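You operate a simulated robot arm through the tools that you are given. There is no shell and no other tool. Be economical: measure what you need, move in short steps, check, and stop when the job is done.

You are at the controls of a simulated robot arm. One attempt, no reset.

JOB
Fill clear tub 59 with sand to about its line, then lift it off the turntable onto the table.
Fine: lock the turntable before you feed; free it after, turn it one step on and leave it free; the other tubs stay empty on the turntable. Set down upright: what you pick out.

Only the result counts: the job must be done as asked and must still hold three seconds after the hand-in. Knocking over, shifting, dropping, spilling or breaking anything else fails it.

ROBOT AND FRAMES
A 7-joint arm with a two-finger parallel gripper, fixed in place. Base frame: the origin is at the foot of the arm, x ahead of it, y to its left, z up; the work surface is at about z = 0. Lengths are in m, angles in degrees, forces in N, time in s.
With the tool pointing down near the work surface it reaches from about 0.22 to 0.58 m from the base axis. Its first joint turns from -66.0 to 66.0 degrees. Payload 2.5 kg.
The tool frame sits at the grasp point between the pads (the TCP): z along the fingers, y along the line on which they close. The tips reach 0.023 m beyond it. Largest opening 0.094 m; finger width 0.038, thickness 0.01; the body of the gripper, 0.054 by 0.096 m, starts 0.039 m behind the TCP.
Orientation is told as [roll, pitch, yaw] about the base's x, y, z axes, in that order, counted from this pose: with the fingers straight down and closing along the base's y, the tool's x points along the base's -x, its y along +y and its z along -z.

CONTROLS
- The arm moves only by the tool play_rows. Its arguments are lists of equal length, an entry for each row: "translation": the shift along the base's x, y, z in m, a list of three; "rotation": the turn, a rotation vector about the base's x, y, z in degrees, a list of three; "grip": the opening, from 0 (shut) to 1 (fully open). In form: {"translation": [[x, y, z], ...], "rotation": [[ax, ay, az], ...], "grip": [grip, ...]}. A call has 1 to 12 rows; each row is the pose to reach, as a shift and turn from the pose commanded when the call began. Rows are played at 5 a second. More than 0.05 m and 8.6 degrees between two rows, or a gripper value outside its range, and nothing of the call is played. A pose out of reach is approached as far as the arm can. The call stops where the force on the tool passes 40 N (or 10 N more than at its start, if that is more) or the arm is blocked; 0.2 s more then pass. Each finger travels about 0.108 m/s and halts on what it meets, pressing with about 42 N; the grip force reading is that of the motor and also rises with nothing between the fingers. The clock runs only during rows and for 0.2 s after the last one: add rows that repeat a pose to give the fingers time. The reply holds the time, the measured pose of the TCP, the force on the tool along the base axes, the opening and the grip force, in the units named above and with some noise, with the torque about the TCP (base axes, N m) and any sound that the robot's microphone picked up.
- Cameras (640 x 400 px; columns grow to the right, rows downward): "scene" is fixed at [0.1197, -0.4053, 0.5443]; the picture's right is [0.84, -0.54, 0.00], its down [-0.30, -0.46, -0.84] and it looks along [0.45, 0.70, -0.55] (base axes); focal length 372 px, centre (320, 200). "wrist" rides on the gripper at [0.086, 0.016, -0.075] in the tool frame; the picture's right is [-0.18, 0.98, 0.00], its down [-0.58, -0.11, -0.81] and it looks along [-0.79, -0.15, 0.59] (tool axes); focal length 243 px, centre (320, 200). There is no depth. A picture from a camera that has moved, and an enlarged one, comes with that camera's place and axes in the base frame and with its lens.
- grab_frame(camera): a new picture of that camera. It takes no simulated time.
- zoom(camera, box): a new picture of the part [left, top, right, bottom] of that camera's present view, enlarged. It takes no simulated time.
- finish_job(): hands the job in; it is judged then, once.

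Work in short steps. Places have to be worked out from the pictures, the camera data and where the tool is seen: move nearer, look again, correct. Check each grasp and each placing, and mend what went wrong. You have 120 turns and 84 pictures in all, those below and enlarged ones among them. Open the gripper and draw the arm clear of the work before you hand the job in, unless the task says otherwise; then end with one line.

The tools are called as a command line: name --argument value ..., lists and objects as JSON in quotes. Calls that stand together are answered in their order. play_rows: Moves the arm, as the interface text tells. Its arguments: {"type":"object","properties":{"translation":{"type":"array"},"rotation":{"type":"array"},"grip":{"type":"array"}},"required":["translation","rotation","grip"]} The other tools are called the same way: grab_frame (camera) takes a picture; zoom (camera, box) takes an enlarged picture of a part of a camera's view; finish_job () hands the job in.

At the start:

```text
time: 0.0
tool_pos: [0.3483, 0.1391, 0.2757]
tcp_rot: [-0.1, 0.1, 0.0]
wrist_force: [-1.0, -0.2, -0.2]
moment: [0.02, -0.01, 0.0]
gripper_width: 0.0938
grasp_force: 0.1
```

scene: 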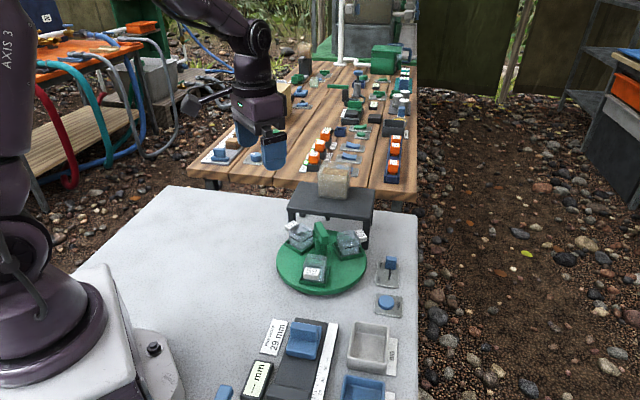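
wrist: 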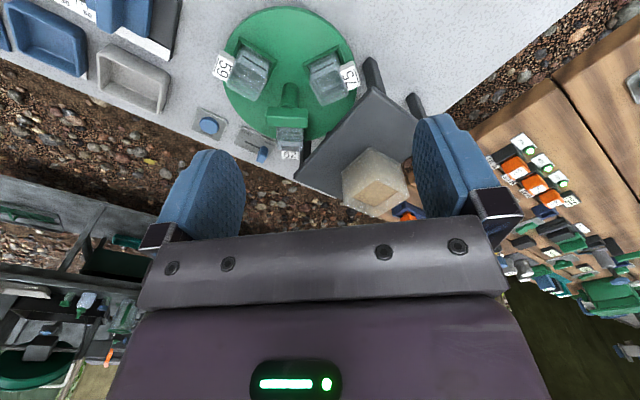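

I'll look closer at the turntable and the controls near it.

zoom --camera "scene" --box '[260, 150, 420, 310]'

zoom --camera "scene" --box '[200, 280, 420, 400]'

zoom --camera "wrist" --box '[180, 0, 440, 220]'

```text
2.50 times, centred on (340, 230) of scene
camera zoom: at [0.1197, -0.4053, 0.5443], right [0.84, -0.54, 0.0], down [-0.3, -0.46, -0.84], along [0.45, 0.7, -0.55], focal length 930 px, centre (270, 125)
```

zoom: 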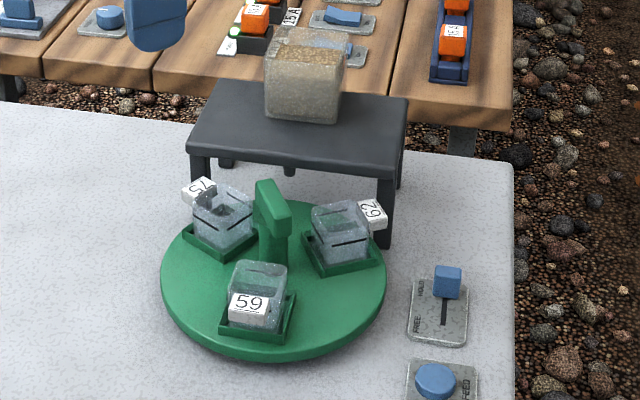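

```text
2.91 times, centred on (310, 340) of scene
camera zoom: at [0.1197, -0.4053, 0.5443], right [0.84, -0.54, 0.0], down [-0.3, -0.46, -0.84], along [0.45, 0.7, -0.55], focal length 1083 px, centre (349, -207)
```

zoom: 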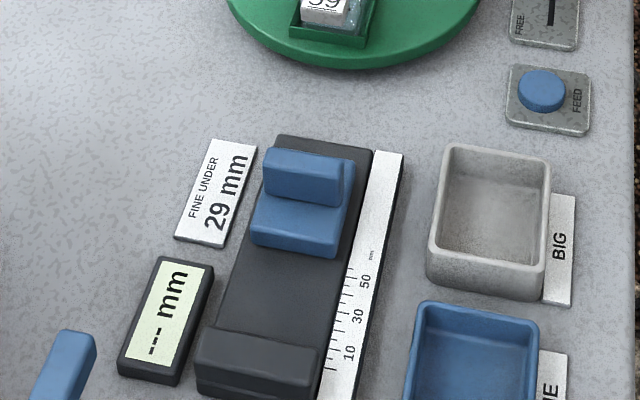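

```text
1.82 times, centred on (310, 110) of wrist
camera zoom: at [0.2607, 0.1564, 0.3506], right [0.18, 0.98, 0.0], down [0.58, -0.11, 0.81], along [0.79, -0.15, -0.59], focal length 441 px, centre (338, 364)
```

zoom: 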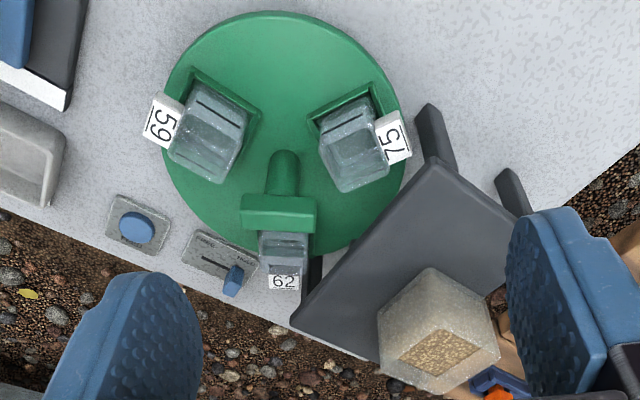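

The hopper stand sits beyond the turntable, at about 49° from its centre. I'll swing the wrist camera toward it to see the spout and the handle.

play_rows --translation '[[0, -0.025, -0.01], [0, -0.05, -0.02], [0, -0.075, -0.03], [0, -0.1, -0.04], [0, -0.125, -0.05], [-0.01, -0.15, -0.06], [-0.02, -0.17, -0.08]]' --rotation '[[0, 0, 8], [0, 0, 16], [0, 0, 24], [0, 0, 32], [0, 0, 40], [0, 0, 48], [0, 0, 55]]' --grip '[1, 1, 1, 1, 1, 1, 1]'

grab_frame --camera "wrist"

grab_frame --camera "scene"

```text
time: 1.6
tool_pos: [0.3267, -0.0331, 0.1972]
tcp_rot: [0.0, 0.0, 55.1]
wrist_force: [0.1, -0.5, 0.5]
moment: [0.01, 0.01, 0.0]
gripper_width: 0.0943
grasp_force: 0.0
```

```text
78 pictures are left
camera wrist: at [0.2637, -0.0934, 0.2708], right [-0.7, 0.71, 0.0], down [0.42, 0.41, 0.81], along [0.58, 0.57, -0.59], focal length 243 px, centre (320, 200)
```

wrist: 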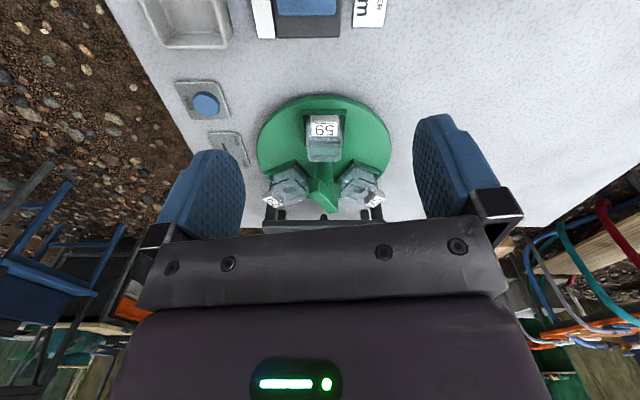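

```text
77 pictures are left
```

scene: 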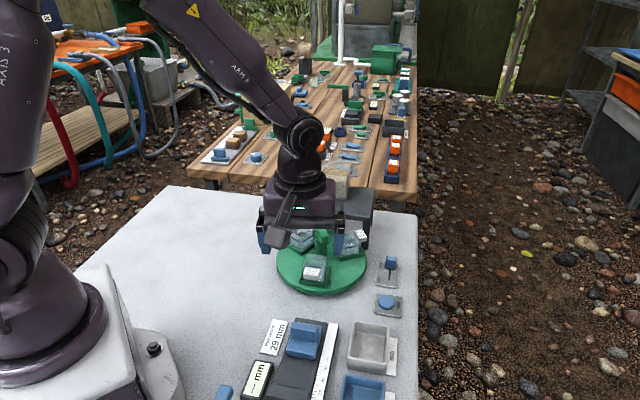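

zoom --camera "wrist" --box '[240, 80, 400, 240]'

zoom --camera "wrist" --box '[170, 60, 270, 180]'

```text
2.50 times, centred on (320, 160) of wrist
camera zoom: at [0.2637, -0.0934, 0.2708], right [-0.7, 0.71, 0.0], down [0.42, 0.41, 0.81], along [0.58, 0.57, -0.59], focal length 606 px, centre (320, 300)
```

zoom: 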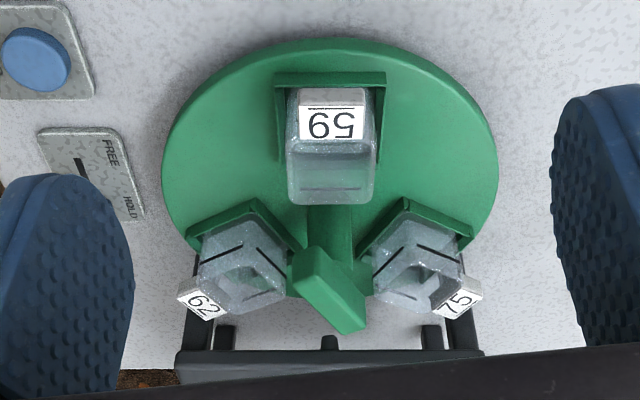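

```text
3.33 times, centred on (220, 120) of wrist
camera zoom: at [0.2637, -0.0934, 0.2708], right [-0.7, 0.71, 0.0], down [0.42, 0.41, 0.81], along [0.58, 0.57, -0.59], focal length 809 px, centre (653, 467)
```

zoom: 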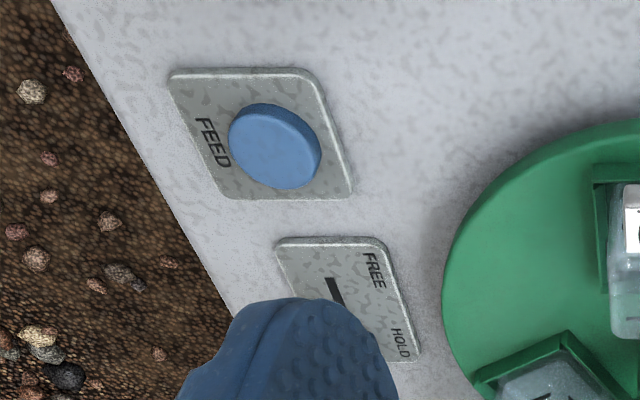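

The handle bar on the turntable's centre post looks to be around (0.433, 0.078, 0.09). Next I'll get a clean view of the lock slider and the bar from yaw 0.

play_rows --translation '[[0, 0, 0], [0, 0, 0], [0, 0, 0], [0.01, 0, 0], [0.02, 0, 0], [0.03, 0, 0], [0.05, 0, 0]]' --rotation '[[0, 0, -8], [0, 0, -16], [0, 0, -24], [0, 0, -32], [0, 0, -40], [0, 0, -48], [0, 0, -55]]' --grip '[1, 1, 1, 1, 1, 1, 1]'

grab_frame --camera "wrist"

zoom --camera "wrist" --box '[220, 40, 420, 200]'

```text
time: 3.2
tool_pos: [0.3783, -0.031, 0.1976]
tcp_rot: [0.0, 0.0, -0.2]
wrist_force: [0.2, 0.6, 0.0]
moment: [-0.01, -0.03, 0.01]
gripper_width: 0.0939
grasp_force: 0.1
```

```text
74 pictures are left
camera wrist: at [0.291, -0.0139, 0.2712], right [0.19, 0.98, 0.0], down [0.58, -0.11, 0.81], along [0.79, -0.15, -0.59], focal length 243 px, centre (320, 200)
```

wrist: 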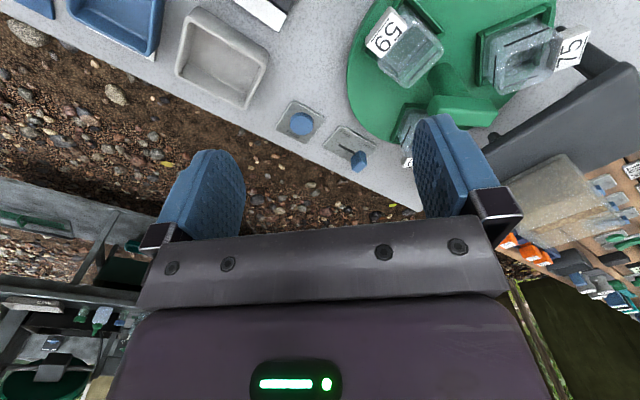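

```text
2.50 times, centred on (320, 120) of wrist
camera zoom: at [0.291, -0.0139, 0.2712], right [0.19, 0.98, 0.0], down [0.58, -0.11, 0.81], along [0.79, -0.15, -0.59], focal length 606 px, centre (320, 400)
```

zoom: 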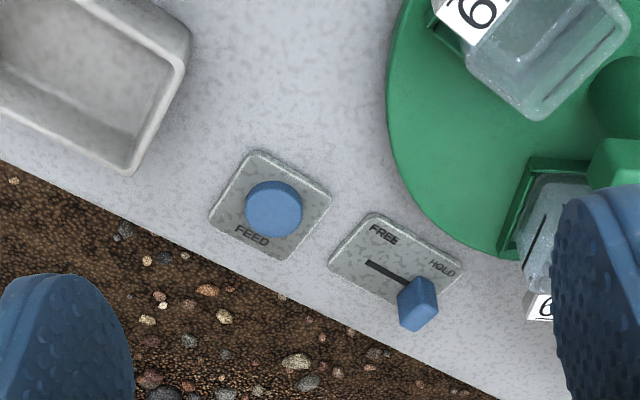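

The slider knob is at HOLD, near (0.54, -0.01), and the slot runs back toward FREE near (0.52, -0.03). I'll hover above it at yaw 45 and check before descending.

play_rows --translation '[[0.03, 0.0, 0], [0.06, 0, 0], [0.09, 0, 0], [0.12, 0.01, -0.02], [0.15, 0.02, -0.04], [0.162, 0.02, -0.07], [0.162, 0.02, -0.09]]' --rotation '[[0, 0, 8], [0, 0, 16], [0, 0, 24], [0, 0, 32], [0, 0, 40], [0, 0, 45], [0, 0, 45]]' --grip '[1, 1, 0.9, 0.7, 0.6, 0.55, 0.55]'

grab_frame --camera "wrist"

zoom --camera "scene" --box '[300, 200, 460, 320]'

```text
time: 4.8
tool_pos: [0.538, -0.0103, 0.106]
tcp_rot: [-0.1, 0.0, 45.2]
wrist_force: [0.6, -0.7, 0.6]
moment: [0.0, 0.03, -0.02]
gripper_width: 0.0518
grasp_force: 0.1
```

```text
72 pictures are left
camera wrist: at [0.4657, -0.0596, 0.1811], right [-0.57, 0.82, 0.0], down [0.49, 0.34, 0.81], along [0.66, 0.46, -0.59], focal length 243 px, centre (320, 200)
```

wrist: 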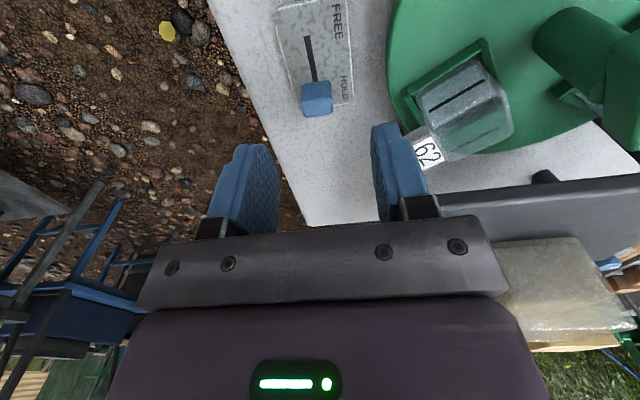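

```text
3.33 times, centred on (380, 260) of scene
camera zoom: at [0.1197, -0.4053, 0.5443], right [0.84, -0.54, 0.0], down [-0.3, -0.46, -0.84], along [0.45, 0.7, -0.55], focal length 1240 px, centre (120, 0)
```

zoom: 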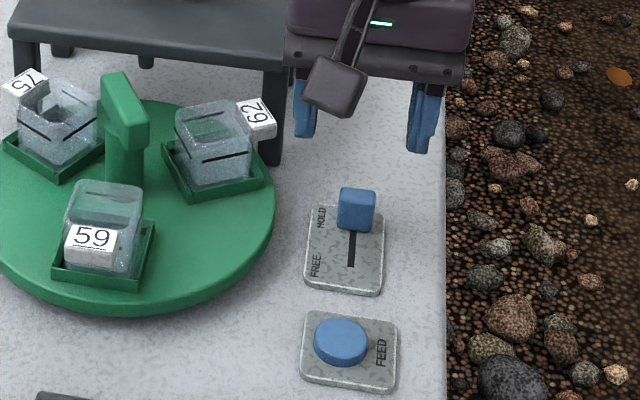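

The knob lines up with the tool, at about (0.541, -0.010). I'll go down, close on it and check the grasp.

play_rows --translation '[[0.002, 0, -0.025], [0.003, 0, -0.05], [0.003, 0, -0.067], [0.003, 0, -0.067], [0.003, 0, -0.067], [0.003, 0, -0.067]]' --rotation '[[0, 0, 0], [0, 0, 0], [0, 0, 0], [0, 0, 0], [0, 0, 0], [0, 0, 0]]' --grip '[0.55, 0.55, 0.55, 0.1, 0.1, 0.1]'

zoom --camera "scene" --box '[300, 200, 460, 320]'

```text
time: 6.2
tool_pos: [0.5433, -0.0118, 0.0405]
tcp_rot: [-0.1, 0.0, 45.0]
wrist_force: [6.4, -6.7, -8.1]
moment: [0.3, -0.43, -0.01]
gripper_width: 0.0212
grasp_force: 45.0
```

```text
3.33 times, centred on (380, 260) of scene
camera zoom: at [0.1197, -0.4053, 0.5443], right [0.84, -0.54, 0.0], down [-0.3, -0.46, -0.84], along [0.45, 0.7, -0.55], focal length 1240 px, centre (120, 0)
```

zoom: 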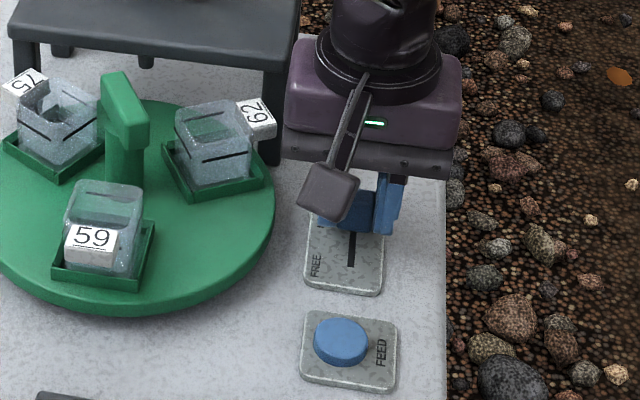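

The knob is held at 21 mm. I'll drag it along the slot toward FREE.

play_rows --translation '[[-0.006, -0.008, 0], [-0.012, -0.014, 0], [-0.018, -0.02, 0], [-0.022, -0.024, 0]]' --rotation '[[0, 0, 0], [0, 0, 0], [0, 0, 0], [0, 0, 0]]' --grip '[0.1, 0.1, 0.1, 0.1]'

zoom --camera "scene" --box '[300, 200, 460, 320]'

```text
time: 7.2
tool_pos: [0.5195, -0.034, 0.0403]
tcp_rot: [0.0, 0.0, 45.1]
wrist_force: [0.1, -1.8, -4.3]
moment: [0.28, -0.33, -0.03]
gripper_width: 0.0209
grasp_force: 45.2
```

```text
3.33 times, centred on (380, 260) of scene
camera zoom: at [0.1197, -0.4053, 0.5443], right [0.84, -0.54, 0.0], down [-0.3, -0.46, -0.84], along [0.45, 0.7, -0.55], focal length 1240 px, centre (120, 0)
```

zoom: 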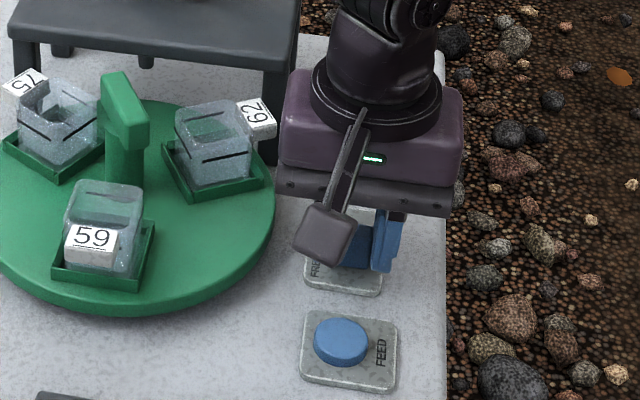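

It moved about 32 mm with little force. I'll nudge it to the end stop, then release and rise.

play_rows --translation '[[-0.002, -0.002, 0], [-0.004, -0.004, 0], [-0.004, -0.004, 0]]' --rotation '[[0, 0, 0], [0, 0, 0], [0, 0, 0]]' --grip '[0.1, 0.1, 0.1]'

play_rows --translation '[[0, 0, 0], [0, 0, 0], [0, 0, 0], [0, 0, 0.04], [0, 0, 0.08]]' --rotation '[[0, 0, 0], [0, 0, 0], [0, 0, 0], [0, 0, 0], [0, 0, 0]]' --grip '[0.3, 0.5, 0.5, 0.5, 0.5]'

zoom --camera "scene" --box '[300, 200, 460, 320]'

```text
time: 8.0
tool_pos: [0.5176, -0.0372, 0.0394]
tcp_rot: [0.0, -0.2, 45.2]
wrist_force: [5.1, 3.8, -0.1]
moment: [-0.69, 0.61, 0.05]
gripper_width: 0.021
grasp_force: 45.1
```

```text
time: 9.2
tool_pos: [0.5168, -0.0381, 0.1202]
tcp_rot: [0.0, 0.0, 45.1]
wrist_force: [0.5, 0.5, 0.3]
moment: [0.01, 0.01, -0.01]
gripper_width: 0.0471
grasp_force: 0.0
```

```text
3.33 times, centred on (380, 260) of scene
camera zoom: at [0.1197, -0.4053, 0.5443], right [0.84, -0.54, 0.0], down [-0.3, -0.46, -0.84], along [0.45, 0.7, -0.55], focal length 1240 px, centre (120, 0)
```

zoom: 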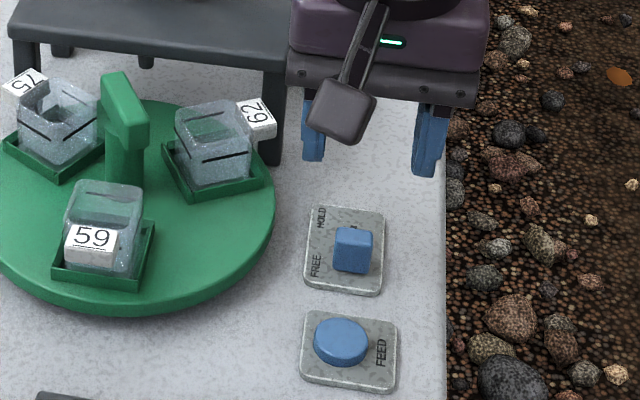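

The slider is now at FREE. I'll move above the turntable handle at yaw 65 and check the alignment.

play_rows --translation '[[0, 0, 0.04], [-0.015, 0.02, 0.06], [-0.035, 0.05, 0.06], [-0.055, 0.08, 0.05], [-0.07, 0.1, 0.05], [-0.084, 0.116, 0.04]]' --rotation '[[0, 0, 0], [0, 0, 5], [0, 0, 10], [0, 0, 15], [0, 0, 20], [0, 0, 20]]' --grip '[0.6, 0.6, 0.6, 0.6, 0.6, 0.6]'

grab_frame --camera "wrist"

zoom --camera "scene" --box '[250, 150, 410, 310]'

```text
time: 10.6
tool_pos: [0.4332, 0.0774, 0.1599]
tcp_rot: [-0.1, 0.0, 65.2]
wrist_force: [0.0, 0.0, -0.1]
moment: [0.0, -0.02, 0.0]
gripper_width: 0.0562
grasp_force: 0.1
```

```text
67 pictures are left
camera wrist: at [0.3813, 0.0072, 0.2342], right [-0.81, 0.58, 0.0], down [0.34, 0.48, 0.81], along [0.47, 0.66, -0.59], focal length 243 px, centre (320, 200)
```

wrist: 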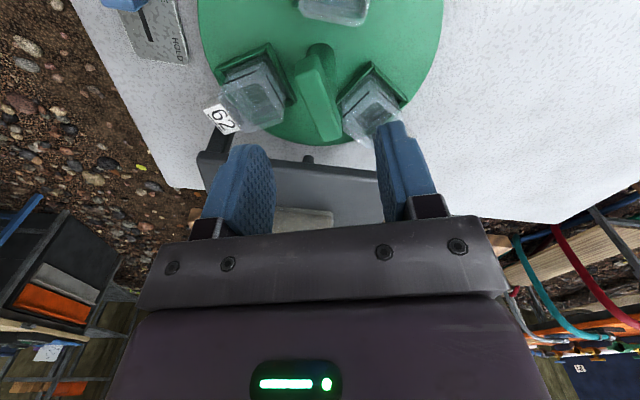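

```text
2.50 times, centred on (330, 230) of scene
camera zoom: at [0.1197, -0.4053, 0.5443], right [0.84, -0.54, 0.0], down [-0.3, -0.46, -0.84], along [0.45, 0.7, -0.55], focal length 930 px, centre (295, 125)
```

zoom: 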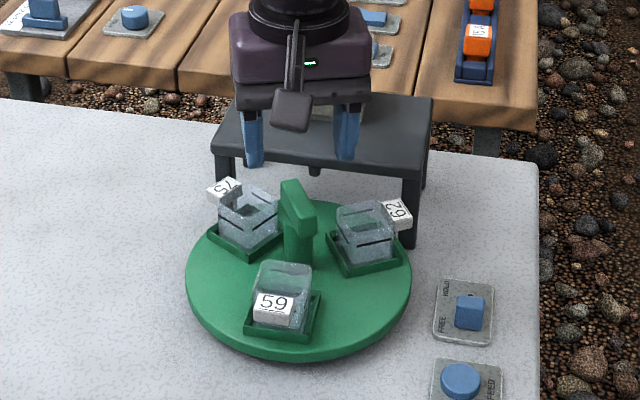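

The bar is centred at (0.433, 0.079) with azimuth about 64°, so it lines up. I'll descend, grip it and check.

play_rows --translation '[[0, 0.001, -0.02], [0, 0.001, -0.045], [0, 0.001, -0.068], [0, 0.001, -0.068], [0, 0.001, -0.068], [0, 0.001, -0.068]]' --rotation '[[0, 0, -1], [0, 0, -1], [0, 0, -1], [0, 0, -1], [0, 0, -1], [0, 0, -1]]' --grip '[0.48, 0.48, 0.48, 0.1, 0.1, 0.1]'

zoom --camera "scene" --box '[250, 150, 410, 310]'

```text
time: 12.0
tool_pos: [0.4337, 0.0765, 0.0915]
tcp_rot: [-0.1, -0.1, 63.9]
wrist_force: [3.0, -2.2, -0.1]
moment: [-0.06, 0.16, -0.01]
gripper_width: 0.0235
grasp_force: 45.2
```

```text
2.50 times, centred on (330, 230) of scene
camera zoom: at [0.1197, -0.4053, 0.5443], right [0.84, -0.54, 0.0], down [-0.3, -0.46, -0.84], along [0.45, 0.7, -0.55], focal length 930 px, centre (295, 125)
```

zoom: 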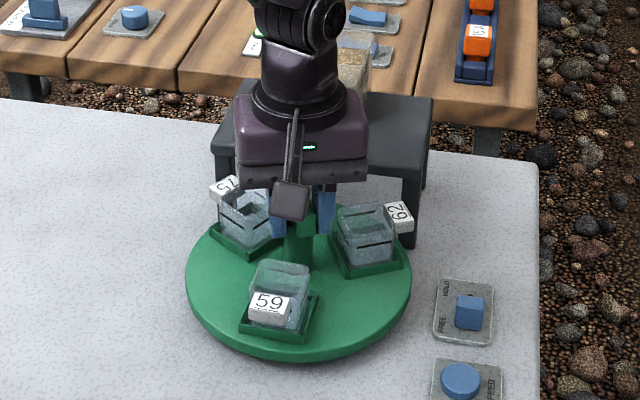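

The bar is gripped at 23.5 mm and turns freely. I'll rotate it +44°, watching forces and sounds.

play_rows --translation '[[0, 0, 0], [0, 0, 0], [0, 0, 0], [0, 0, 0], [0, 0, 0], [0, 0, 0], [0, 0, 0], [0, 0, 0], [0, 0, 0], [0, 0, 0], [0, 0, 0]]' --rotation '[[0, 0, 4], [0, 0, 8], [0, 0, 12], [0, 0, 16], [0, 0, 20], [0, 0, 24], [0, 0, 28], [0, 0, 32], [0, 0, 36], [0, 0, 40], [0, 0, 44]]' --grip '[0.1, 0.1, 0.1, 0.1, 0.1, 0.1, 0.1, 0.1, 0.1, 0.1, 0.1]'

zoom --camera "scene" --box '[250, 150, 410, 310]'

```text
time: 13.9
tool_pos: [0.4361, 0.0768, 0.0928]
tcp_rot: [-0.4, 0.2, 97.8]
wrist_force: [2.5, -1.0, -1.6]
moment: [-0.04, 0.32, -0.01]
gripper_width: 0.0233
grasp_force: 45.0
stopped in row 9: the force on the tool passed its limit at 41 N (the readings are from after the stop); the commanded pose is now the measured one
```

```text
2.50 times, centred on (330, 230) of scene
camera zoom: at [0.1197, -0.4053, 0.5443], right [0.84, -0.54, 0.0], down [-0.3, -0.46, -0.84], along [0.45, 0.7, -0.55], focal length 930 px, centre (295, 125)
```

zoom: 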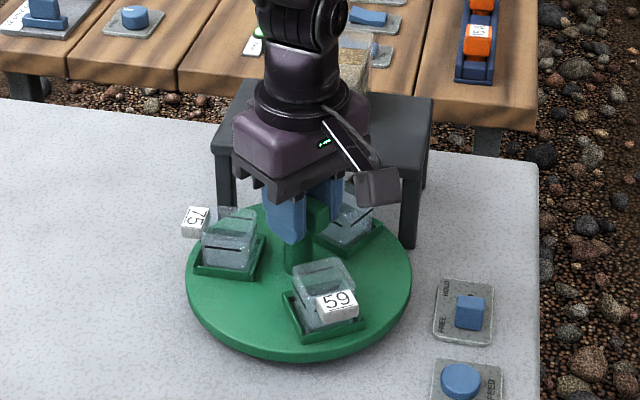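

A force stop came at about +34°. I'll look for contact before going further.

grab_frame --camera "wrist"

zoom --camera "scene" --box '[300, 180, 380, 260]'

```text
63 pictures are left
camera wrist: at [0.4303, -0.0104, 0.166], right [-1.0, 0.05, -0.01], down [0.02, 0.59, 0.81], along [0.04, 0.8, -0.59], focal length 243 px, centre (320, 200)
```

wrist: 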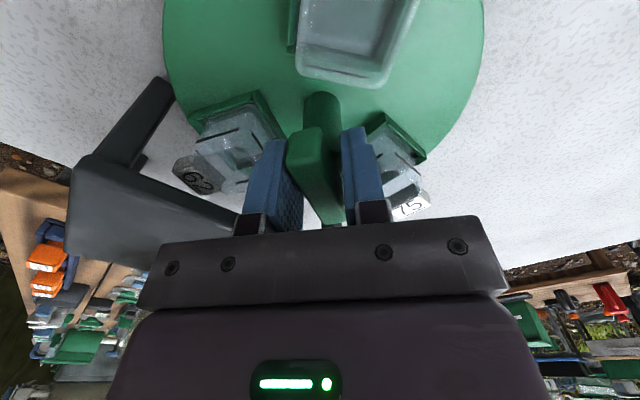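

```text
5.00 times, centred on (340, 220) of scene
camera zoom: at [0.1197, -0.4053, 0.5443], right [0.84, -0.54, 0.0], down [-0.3, -0.46, -0.84], along [0.45, 0.7, -0.55], focal length 1861 px, centre (220, 100)
```

zoom: 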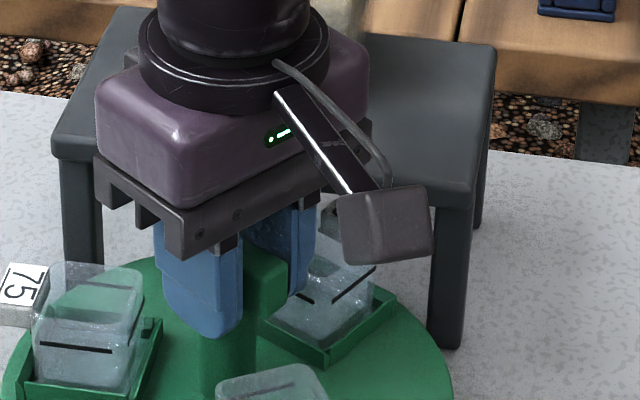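

I see no clear contact, so it's probably a wrist joint limit. I'll release, rise, and test free rotation in the air.

play_rows --translation '[[0, 0, 0], [0, 0, 0], [0, 0, 0.03], [0, 0, 0.07], [0, 0, 0.07], [0, 0, 0.07], [0, 0, 0.07]]' --rotation '[[0, 0, 0], [0, 0, 0], [0, 0, 0], [0, 0, 0], [0, 0, 6], [0, 0, 12], [0, 0, 18]]' --grip '[0.45, 0.45, 0.45, 0.45, 0.45, 0.45, 0.45]'

zoom --camera "scene" --box '[250, 150, 410, 310]'

```text
time: 15.6
tool_pos: [0.4356, 0.076, 0.1619]
tcp_rot: [-0.5, 0.3, 116.0]
wrist_force: [0.0, 0.1, 0.2]
moment: [-0.03, 0.0, -0.01]
gripper_width: 0.0422
grasp_force: 0.0
```

```text
2.50 times, centred on (330, 230) of scene
camera zoom: at [0.1197, -0.4053, 0.5443], right [0.84, -0.54, 0.0], down [-0.3, -0.46, -0.84], along [0.45, 0.7, -0.55], focal length 930 px, centre (295, 125)
```

zoom: 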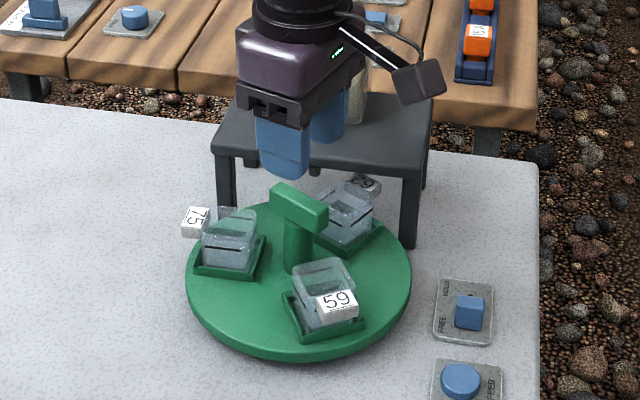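

Yaw isn't limited, since 116 was reached. Something may have stopped the table, so I'll look closely at tub 62's label near the stand edge.

zoom --camera "scene" --box '[310, 200, 380, 250]'

grab_frame --camera "wrist"

```text
8.00 times, centred on (345, 225) of scene
camera zoom: at [0.1197, -0.4053, 0.5443], right [0.84, -0.54, 0.0], down [-0.3, -0.46, -0.84], along [0.45, 0.7, -0.55], focal length 2977 px, centre (120, 0)
```

zoom: 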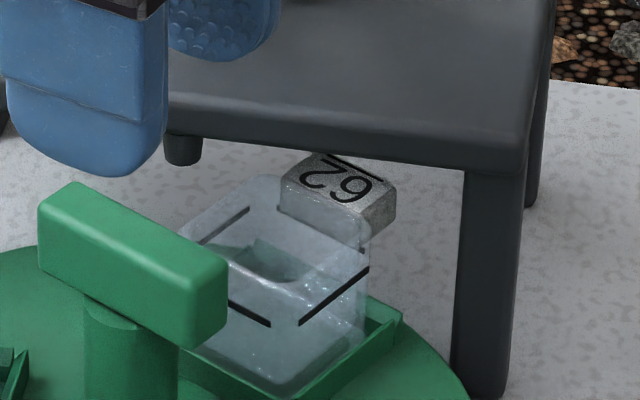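

```text
59 pictures are left
camera wrist: at [0.4576, -0.0083, 0.2362], right [-0.96, -0.27, -0.01], down [-0.16, 0.57, 0.81], along [-0.21, 0.78, -0.59], focal length 243 px, centre (320, 200)
```

wrist: 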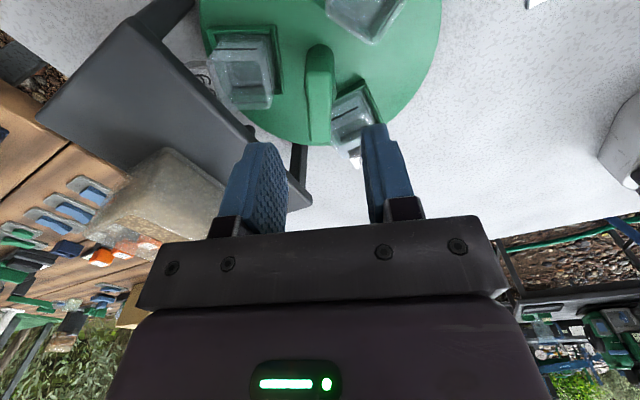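

Tub 62 clears the stand, so the force most likely came from gripping off-axis. The drift puts the axis near (0.434, 0.080). I'll cage the bar loosely instead of clamping it, re-approaching at yaw -82 to leave room to turn +.

play_rows --translation '[[0, 0, 0.02], [0, 0, 0.02], [0, 0, 0.02], [0, 0, 0.02], [0, 0, 0.02], [0, 0, 0.02], [0, 0, 0.02], [0, 0, 0.02], [0, 0, 0.02], [0, 0, 0.02], [0, 0, 0.02], [0, 0, 0.02]]' --rotation '[[0, 0, -8.4], [0, 0, -16.8], [0, 0, -25.2], [0, 0, -33.6], [0, 0, -42], [0, 0, -50.4], [0, 0, -58.8], [0, 0, -67.2], [0, 0, -75.6], [0, 0, -84], [0, 0, -92.4], [0, 0, -100.8]]' --grip '[0.5, 0.5, 0.5, 0.5, 0.5, 0.5, 0.5, 0.5, 0.5, 0.5, 0.5, 0.5]'

play_rows --translation '[[0, 0, 0], [0, 0, 0], [0, 0, 0], [0, 0, 0], [0, 0, 0], [0, 0, 0], [0, 0, 0], [0, 0, 0], [0, 0, 0], [0, 0, 0], [0, 0, 0], [-0.001, 0.004, 0]]' --rotation '[[0, 0, -8.4], [0, 0, -16.8], [0, 0, -25.2], [0, 0, -33.6], [0, 0, -42], [0, 0, -50.4], [0, 0, -58.8], [0, 0, -67.2], [0, 0, -75.6], [0, 0, -84], [0, 0, -92.4], [0, 0, -97.2]]' --grip '[0.5, 0.5, 0.5, 0.5, 0.5, 0.5, 0.5, 0.5, 0.5, 0.5, 0.5, 0.5]'

grab_frame --camera "wrist"

zoom --camera "scene" --box '[250, 150, 410, 310]'

```text
time: 18.1
tool_pos: [0.4354, 0.0773, 0.1825]
tcp_rot: [-0.4, 0.1, 15.0]
wrist_force: [0.2, 0.2, 1.4]
moment: [0.0, 0.02, -0.03]
gripper_width: 0.0466
grasp_force: 0.1
```

```text
time: 20.8
tool_pos: [0.4338, 0.0801, 0.1813]
tcp_rot: [-0.6, 0.2, -82.3]
wrist_force: [-0.4, -0.7, 0.0]
moment: [0.01, 0.01, -0.02]
gripper_width: 0.0471
grasp_force: 0.1
```

```text
58 pictures are left
camera wrist: at [0.4389, 0.1693, 0.2554], right [1.0, -0.05, -0.01], down [-0.02, -0.59, 0.81], along [-0.05, -0.8, -0.59], focal length 243 px, centre (320, 200)
```

wrist: 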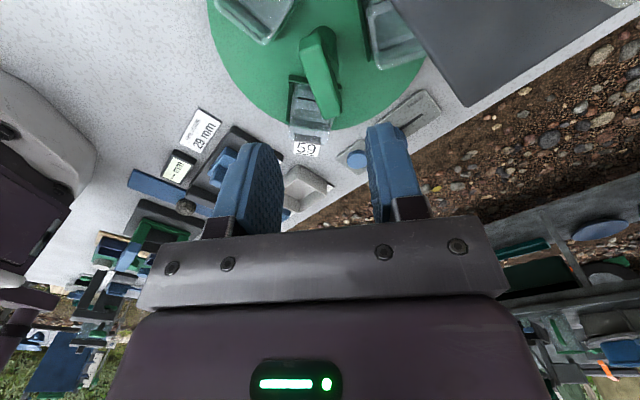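

```text
2.50 times, centred on (330, 230) of scene
camera zoom: at [0.1197, -0.4053, 0.5443], right [0.84, -0.54, 0.0], down [-0.3, -0.46, -0.84], along [0.45, 0.7, -0.55], focal length 930 px, centre (295, 125)
```

zoom: 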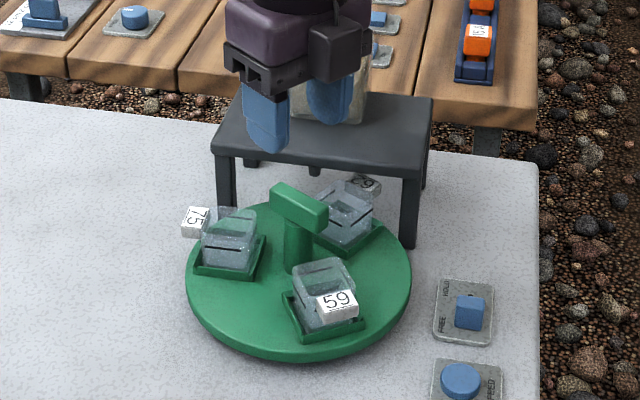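

The bar is at azimuth about 98° and centred. I'll descend and cage it with a small gap.

play_rows --translation '[[0, 0, -0.03], [0, 0, -0.06], [0, 0, -0.09], [0, 0, -0.09], [0, 0, -0.09]]' --rotation '[[0.5, 0, 0], [0.5, 0, 0], [0.5, 0, 0], [0.5, 0, 0], [0.5, 0, 0]]' --grip '[0.5, 0.5, 0.45, 0.29, 0.29]'

play_rows --translation '[[0, 0, 0], [0, 0, 0], [0, 0, 0], [0, 0, 0], [0, 0, 0], [0, 0, 0]]' --rotation '[[0, 0, 4], [0, 0, 8], [0, 0, 12], [0, 0, 16], [0, 0, 20], [0, 0, 24]]' --grip '[0.29, 0.29, 0.29, 0.29, 0.29, 0.29]'

zoom --camera "scene" --box '[250, 150, 410, 310]'

```text
time: 21.9
tool_pos: [0.4322, 0.0796, 0.0919]
tcp_rot: [-0.3, 0.7, -82.2]
wrist_force: [-0.1, 0.1, -0.4]
moment: [-0.02, 0.0, -0.01]
gripper_width: 0.0272
grasp_force: 0.3
```

```text
time: 23.4
tool_pos: [0.434, 0.0799, 0.0919]
tcp_rot: [-0.4, 0.5, -58.1]
wrist_force: [0.8, -0.1, -0.5]
moment: [0.02, -0.05, -0.02]
gripper_width: 0.0274
grasp_force: 0.2
```

```text
2.50 times, centred on (330, 230) of scene
camera zoom: at [0.1197, -0.4053, 0.5443], right [0.84, -0.54, 0.0], down [-0.3, -0.46, -0.84], along [0.45, 0.7, -0.55], focal length 930 px, centre (295, 125)
```

zoom: 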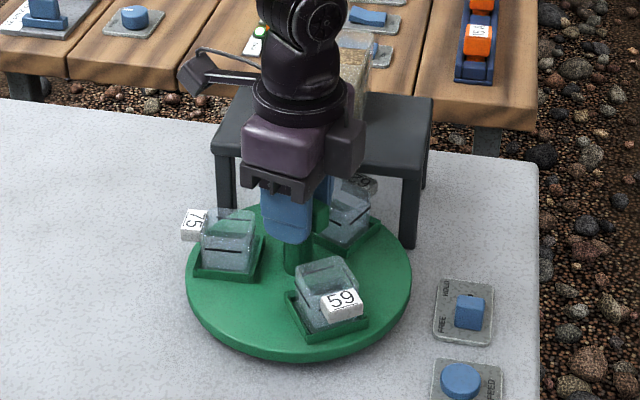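

grab_frame --camera "wrist"

```text
55 pictures are left
camera wrist: at [0.4028, 0.1633, 0.1675], right [0.93, 0.36, -0.01], down [0.22, -0.56, 0.8], along [0.29, -0.75, -0.6], focal length 243 px, centre (320, 200)
```

wrist: 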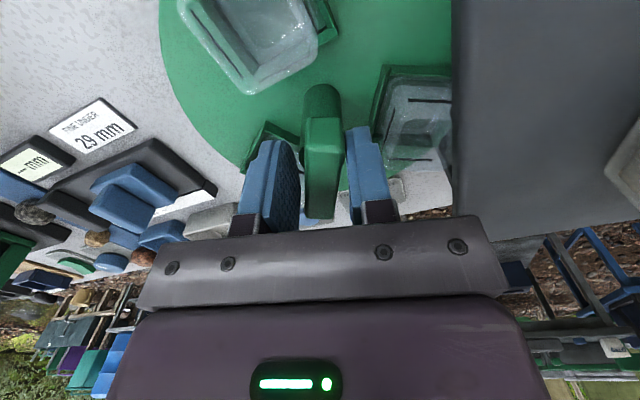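

The fingers have only partly engaged so far, because of slack. I'll continue turning and watch the moment.

play_rows --translation '[[0, 0, 0], [0, 0, 0], [0, 0, 0], [0, 0, 0], [0, 0, 0]]' --rotation '[[0, 0, 4], [0, 0, 8], [0, 0, 12], [0, 0, 16], [0, 0, 20]]' --grip '[0.29, 0.29, 0.29, 0.29, 0.29]'

zoom --camera "scene" --box '[250, 150, 410, 310]'

```text
time: 24.6
tool_pos: [0.4338, 0.0798, 0.091]
tcp_rot: [-0.4, 0.7, -38.0]
wrist_force: [-0.9, -0.1, 0.2]
moment: [-0.02, 0.0, -0.02]
gripper_width: 0.0273
grasp_force: 0.1
```

```text
2.50 times, centred on (330, 230) of scene
camera zoom: at [0.1197, -0.4053, 0.5443], right [0.84, -0.54, 0.0], down [-0.3, -0.46, -0.84], along [0.45, 0.7, -0.55], focal length 930 px, centre (295, 125)
```

zoom: 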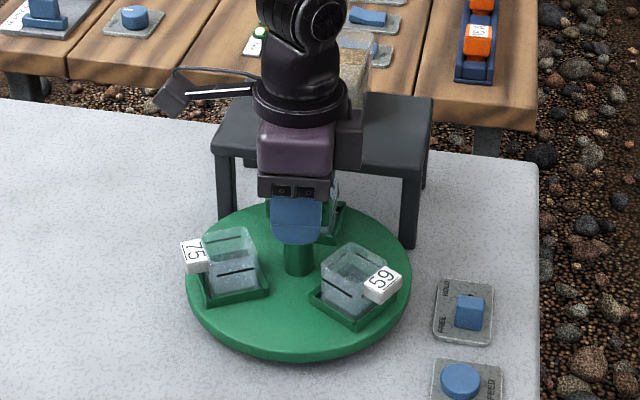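

It turns freely now, with almost no force. Continuing another 55°.

play_rows --translation '[[0, 0, 0], [0, 0, 0], [0, 0, 0], [0, 0, 0], [0, 0, 0], [0, 0, 0], [0, 0, 0], [0, 0, 0], [0, 0, 0], [0, 0, 0], [0, 0, 0]]' --rotation '[[0, 0, 5], [0, 0, 10], [0, 0, 15], [0, 0, 20], [0, 0, 25], [0, 0, 30], [0, 0, 35], [0, 0, 40], [0, 0, 45], [0, 0, 50], [0, 0, 55]]' --grip '[0.29, 0.29, 0.29, 0.29, 0.29, 0.29, 0.29, 0.29, 0.29, 0.29, 0.29]'

zoom --camera "scene" --box '[250, 150, 410, 310]'

```text
time: 26.9
tool_pos: [0.4332, 0.0809, 0.0923]
tcp_rot: [-0.4, 0.7, 16.9]
wrist_force: [0.7, 0.6, -0.1]
moment: [0.0, -0.01, -0.01]
gripper_width: 0.0272
grasp_force: 0.1
```

```text
2.50 times, centred on (330, 230) of scene
camera zoom: at [0.1197, -0.4053, 0.5443], right [0.84, -0.54, 0.0], down [-0.3, -0.46, -0.84], along [0.45, 0.7, -0.55], focal length 930 px, centre (295, 125)
```

zoom: 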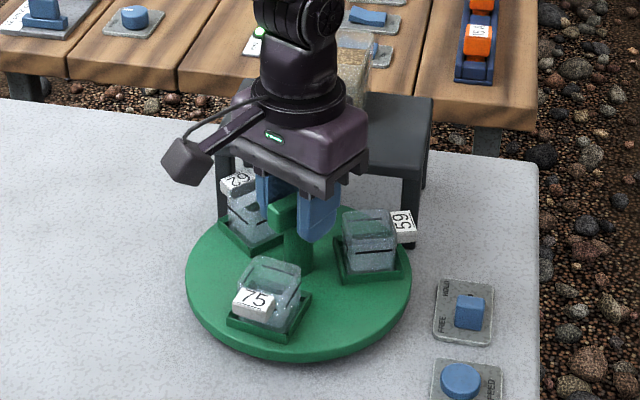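

Tub 59 is at about -8° and needs to reach about 46° under the spout. I'll turn 42° more, then look.

play_rows --translation '[[0, 0, 0], [0, 0, 0], [0, 0, 0], [0, 0, 0], [0, 0, 0], [0, 0, 0], [0, 0, 0], [0, 0, 0], [0, 0, 0], [0, 0, 0]]' --rotation '[[0, 0, 5], [0, 0, 10], [0, 0, 15], [0, 0, 20], [0, 0, 25], [0, 0, 30], [0, 0, 35], [0, 0, 39], [0, 0, 42], [0, 0, 42]]' --grip '[0.29, 0.29, 0.29, 0.29, 0.29, 0.29, 0.29, 0.29, 0.29, 0.29]'

zoom --camera "scene" --box '[250, 150, 410, 310]'

grab_frame --camera "wrist"

```text
time: 29.1
tool_pos: [0.4343, 0.0803, 0.0916]
tcp_rot: [-0.4, 0.7, 58.8]
wrist_force: [0.0, 0.4, 0.9]
moment: [-0.02, 0.02, -0.01]
gripper_width: 0.0273
grasp_force: 0.0
```

```text
2.50 times, centred on (330, 230) of scene
camera zoom: at [0.1197, -0.4053, 0.5443], right [0.84, -0.54, 0.0], down [-0.3, -0.46, -0.84], along [0.45, 0.7, -0.55], focal length 930 px, centre (295, 125)
```

zoom: 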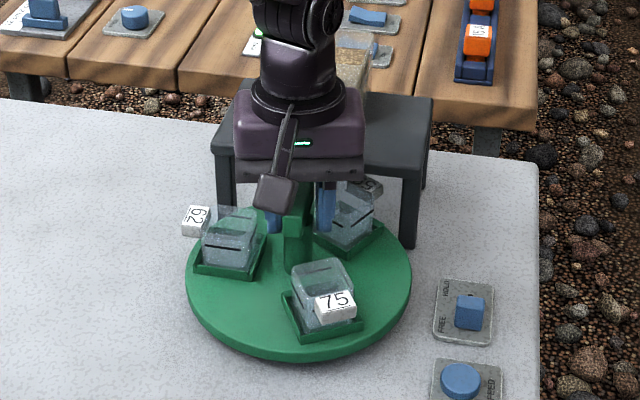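

```text
51 pictures are left
camera wrist: at [0.3759, 0.0165, 0.1667], right [-0.75, 0.66, -0.01], down [0.39, 0.45, 0.8], along [0.54, 0.59, -0.6], focal length 243 px, centre (320, 200)
```

wrist: 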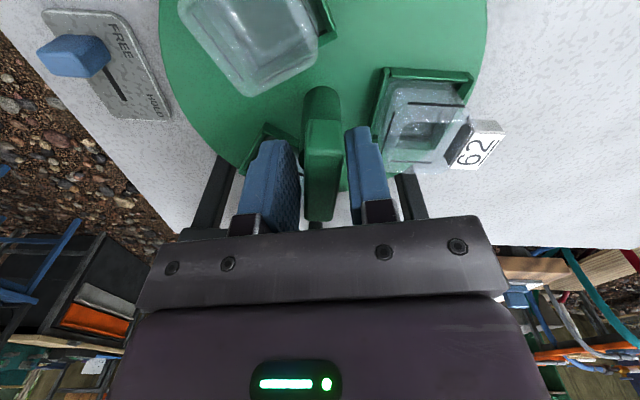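

By the picture the bar lags the tool by about 10°, so tub 59 is about 20° short of the spout. I'll continue in small steps.

play_rows --translation '[[0, 0, 0], [0, 0, 0], [0, 0, 0], [0, 0, 0], [0, 0, 0], [0, 0, 0]]' --rotation '[[0, 0, 3], [0, 0, 6], [0, 0, 9], [0, 0, 12], [0, 0, 15], [0, 0, 15]]' --grip '[0.29, 0.29, 0.29, 0.29, 0.29, 0.29]'

zoom --camera "scene" --box '[270, 180, 390, 280]'

```text
time: 30.6
tool_pos: [0.4349, 0.0802, 0.092]
tcp_rot: [-0.4, 0.7, 74.0]
wrist_force: [0.3, 0.7, -0.3]
moment: [0.02, -0.02, 0.04]
gripper_width: 0.0273
grasp_force: 0.0
```

```text
4.00 times, centred on (330, 230) of scene
camera zoom: at [0.1197, -0.4053, 0.5443], right [0.84, -0.54, 0.0], down [-0.3, -0.46, -0.84], along [0.45, 0.7, -0.55], focal length 1489 px, centre (280, 80)
```

zoom: 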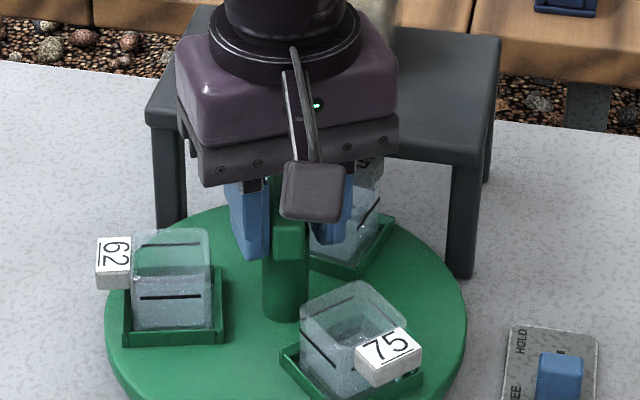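

Tub 59 is now roughly 33–40° round. I'll open, rise and back off to see the tub against the spout clearly.

play_rows --translation '[[0, 0, 0], [0, 0, 0], [0, 0, 0.04], [0, 0, 0.08], [-0.04, -0.02, 0.1], [-0.08, -0.04, 0.1], [-0.12, -0.06, 0.1]]' --rotation '[[0, 0, 0], [0, 0, 0], [0, 0, 0], [0, 0, 0], [0, 0, -7], [0, 0, -14], [0, 0, -20]]' --grip '[0.42, 0.42, 0.42, 0.42, 0.42, 0.42, 0.42]'

zoom --camera "scene" --box '[270, 180, 390, 280]'

grab_frame --camera "wrist"

```text
time: 32.1
tool_pos: [0.3142, 0.022, 0.1911]
tcp_rot: [-0.5, 0.6, 53.7]
wrist_force: [-0.1, -0.3, 0.1]
moment: [0.0, -0.03, 0.0]
gripper_width: 0.0393
grasp_force: 0.0
```

```text
4.00 times, centred on (330, 230) of scene
camera zoom: at [0.1197, -0.4053, 0.5443], right [0.84, -0.54, 0.0], down [-0.3, -0.46, -0.84], along [0.45, 0.7, -0.55], focal length 1489 px, centre (280, 80)
```

zoom: 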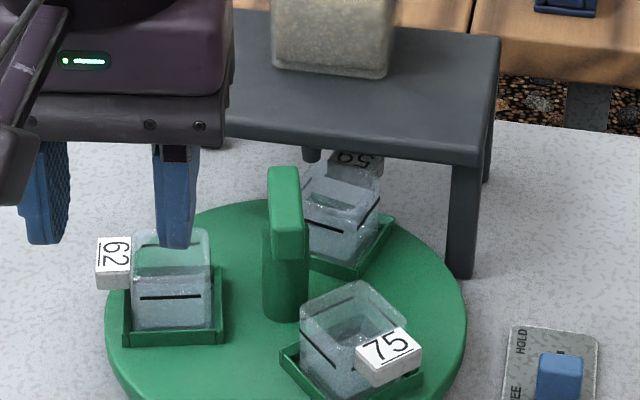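

```text
48 pictures are left
camera wrist: at [0.2494, -0.0374, 0.266], right [-0.68, 0.73, -0.01], down [0.43, 0.41, 0.8], along [0.59, 0.54, -0.6], focal length 243 px, centre (320, 200)
```

wrist: 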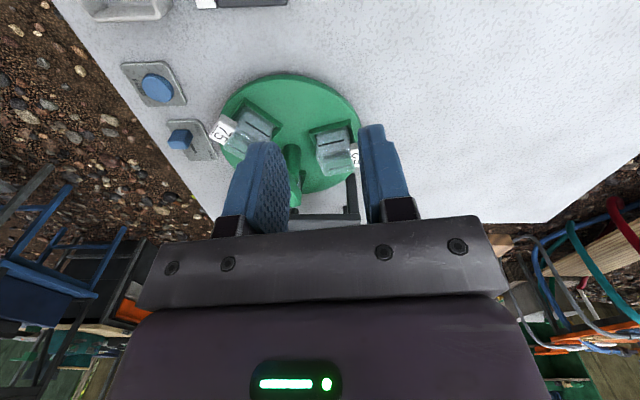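

Tub 59 still needs about 15° more to be under the spout. I'll go back, clamp the bar and turn by measured yaw.

play_rows --translation '[[0.04, 0.02, 0], [0.08, 0.04, 0], [0.12, 0.058, 0], [0.12, 0.058, -0.03], [0.12, 0.058, -0.07], [0.12, 0.058, -0.1], [0.12, 0.058, -0.1], [0.12, 0.058, -0.1], [0.12, 0.058, -0.1]]' --rotation '[[0, 0, 1], [0, 0, 2], [0, 0, 2], [0, 0, 2], [0, 0, 2], [0, 0, 2], [0, 0, 2], [0, 0, 2], [0, 0, 2]]' --grip '[0.45, 0.45, 0.45, 0.45, 0.45, 0.45, 0.1, 0.1, 0.1]'

grab_frame --camera "wrist"

zoom --camera "scene" --box '[270, 180, 390, 280]'

```text
time: 34.1
tool_pos: [0.4342, 0.0796, 0.0935]
tcp_rot: [-0.1, 0.7, 56.0]
wrist_force: [-13.1, 4.7, 8.7]
moment: [-0.6, 0.9, 0.01]
gripper_width: 0.0235
grasp_force: 45.1
```

```text
47 pictures are left
camera wrist: at [0.372, 0.019, 0.1685], right [-0.71, 0.7, -0.01], down [0.42, 0.43, 0.8], along [0.56, 0.57, -0.6], focal length 243 px, centre (320, 200)
```

wrist: 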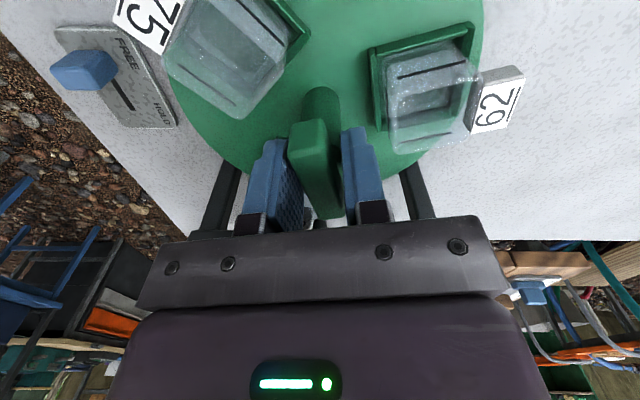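

```text
4.00 times, centred on (330, 230) of scene
camera zoom: at [0.1196, -0.4053, 0.5443], right [0.84, -0.54, 0.0], down [-0.3, -0.46, -0.84], along [0.45, 0.7, -0.55], focal length 1489 px, centre (280, 80)
```

zoom: 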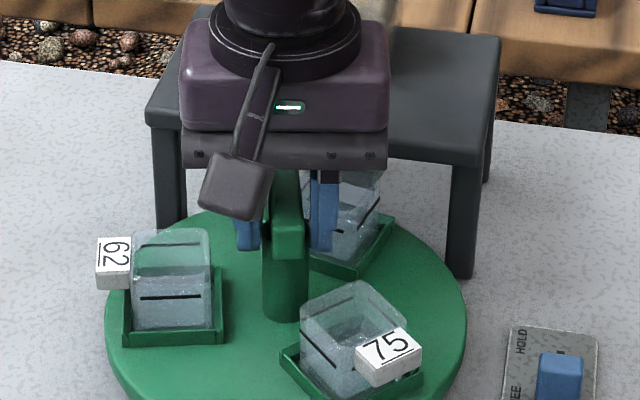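

The bar is gripped at yaw 56. Turning +15° slowly.

play_rows --translation '[[-0.001, 0.001, 0], [-0.0015, 0.001, 0], [-0.0015, 0.001, 0], [-0.0015, 0.001, 0], [-0.0015, 0.001, 0], [-0.0015, 0.001, 0]]' --rotation '[[0, 0, 3], [0, 0, 6], [0, 0, 9], [0, 0, 12], [0, 0, 15], [0, 0, 15]]' --grip '[0.1, 0.1, 0.1, 0.1, 0.1, 0.1]'

zoom --camera "scene" --box '[270, 180, 390, 280]'

```text
time: 35.5
tool_pos: [0.4341, 0.0804, 0.0937]
tcp_rot: [-0.7, 0.5, 70.8]
wrist_force: [-4.5, 2.6, 19.5]
moment: [0.07, 0.22, 0.01]
gripper_width: 0.0236
grasp_force: 45.4
```

```text
4.00 times, centred on (330, 230) of scene
camera zoom: at [0.1196, -0.4053, 0.5443], right [0.84, -0.54, 0.0], down [-0.3, -0.46, -0.84], along [0.45, 0.7, -0.55], focal length 1489 px, centre (280, 80)
```

zoom: 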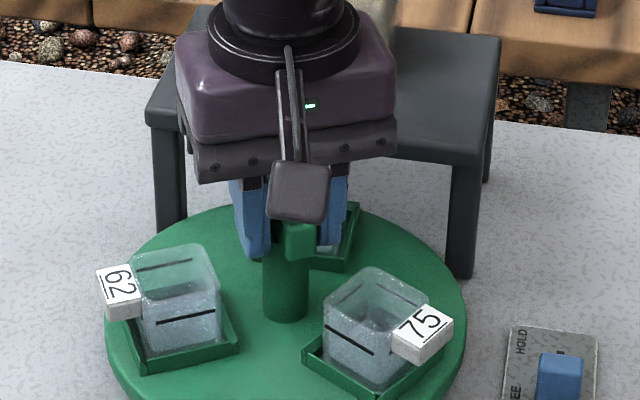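

Turned to yaw 70.8. I'll release and back off to check the alignment from two views.

play_rows --translation '[[0, 0, 0], [0, 0, 0], [0, 0, 0.04], [0, 0, 0.08], [-0.04, -0.02, 0.1], [-0.08, -0.04, 0.1], [-0.12, -0.07, 0.1], [-0.14, -0.11, 0.08]]' --rotation '[[0, 0, 0], [0, 0, 0], [0, 0, 0], [0, 0, 0], [0, 0, -4], [0, 0, -8], [0, 0, -12], [0, 0, -14]]' --grip '[0.42, 0.42, 0.42, 0.42, 0.42, 0.6, 0.8, 1]'

zoom --camera "scene" --box '[300, 190, 380, 250]'

zoom --camera "wrist" --box '[220, 60, 420, 220]'

```text
time: 37.4
tool_pos: [0.2933, -0.0306, 0.1742]
tcp_rot: [-0.6, 0.6, 56.8]
wrist_force: [-0.3, -0.4, -0.2]
moment: [-0.04, -0.02, 0.01]
gripper_width: 0.0939
grasp_force: 0.0
```

```text
6.67 times, centred on (340, 220) of scene
camera zoom: at [0.1197, -0.4053, 0.5443], right [0.84, -0.54, 0.0], down [-0.3, -0.46, -0.84], along [0.45, 0.7, -0.55], focal length 2481 px, centre (187, 67)
```

zoom: 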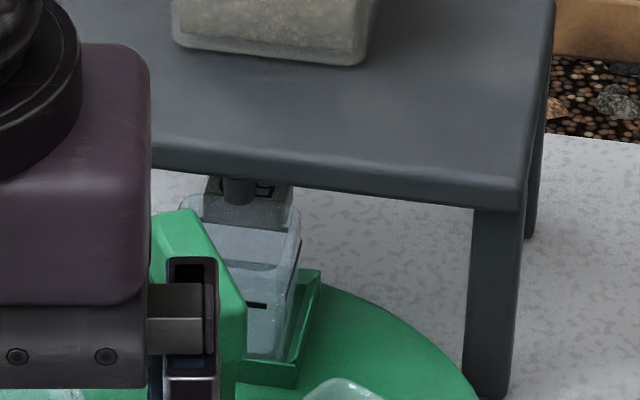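

```text
2.50 times, centred on (320, 140) of wrist
camera zoom: at [0.2329, -0.0921, 0.2501], right [-0.72, 0.69, -0.01], down [0.41, 0.44, 0.8], along [0.56, 0.57, -0.6], focal length 606 px, centre (320, 350)
```

zoom: 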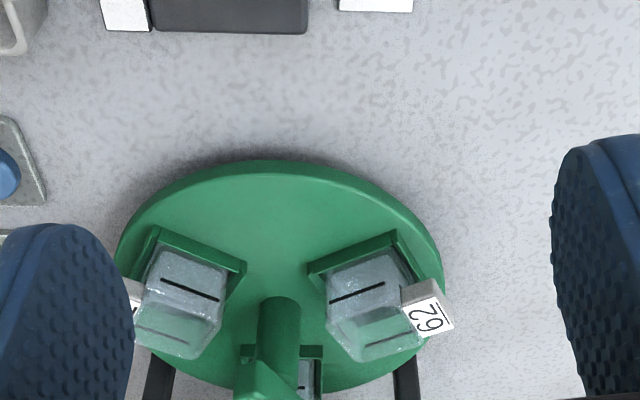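

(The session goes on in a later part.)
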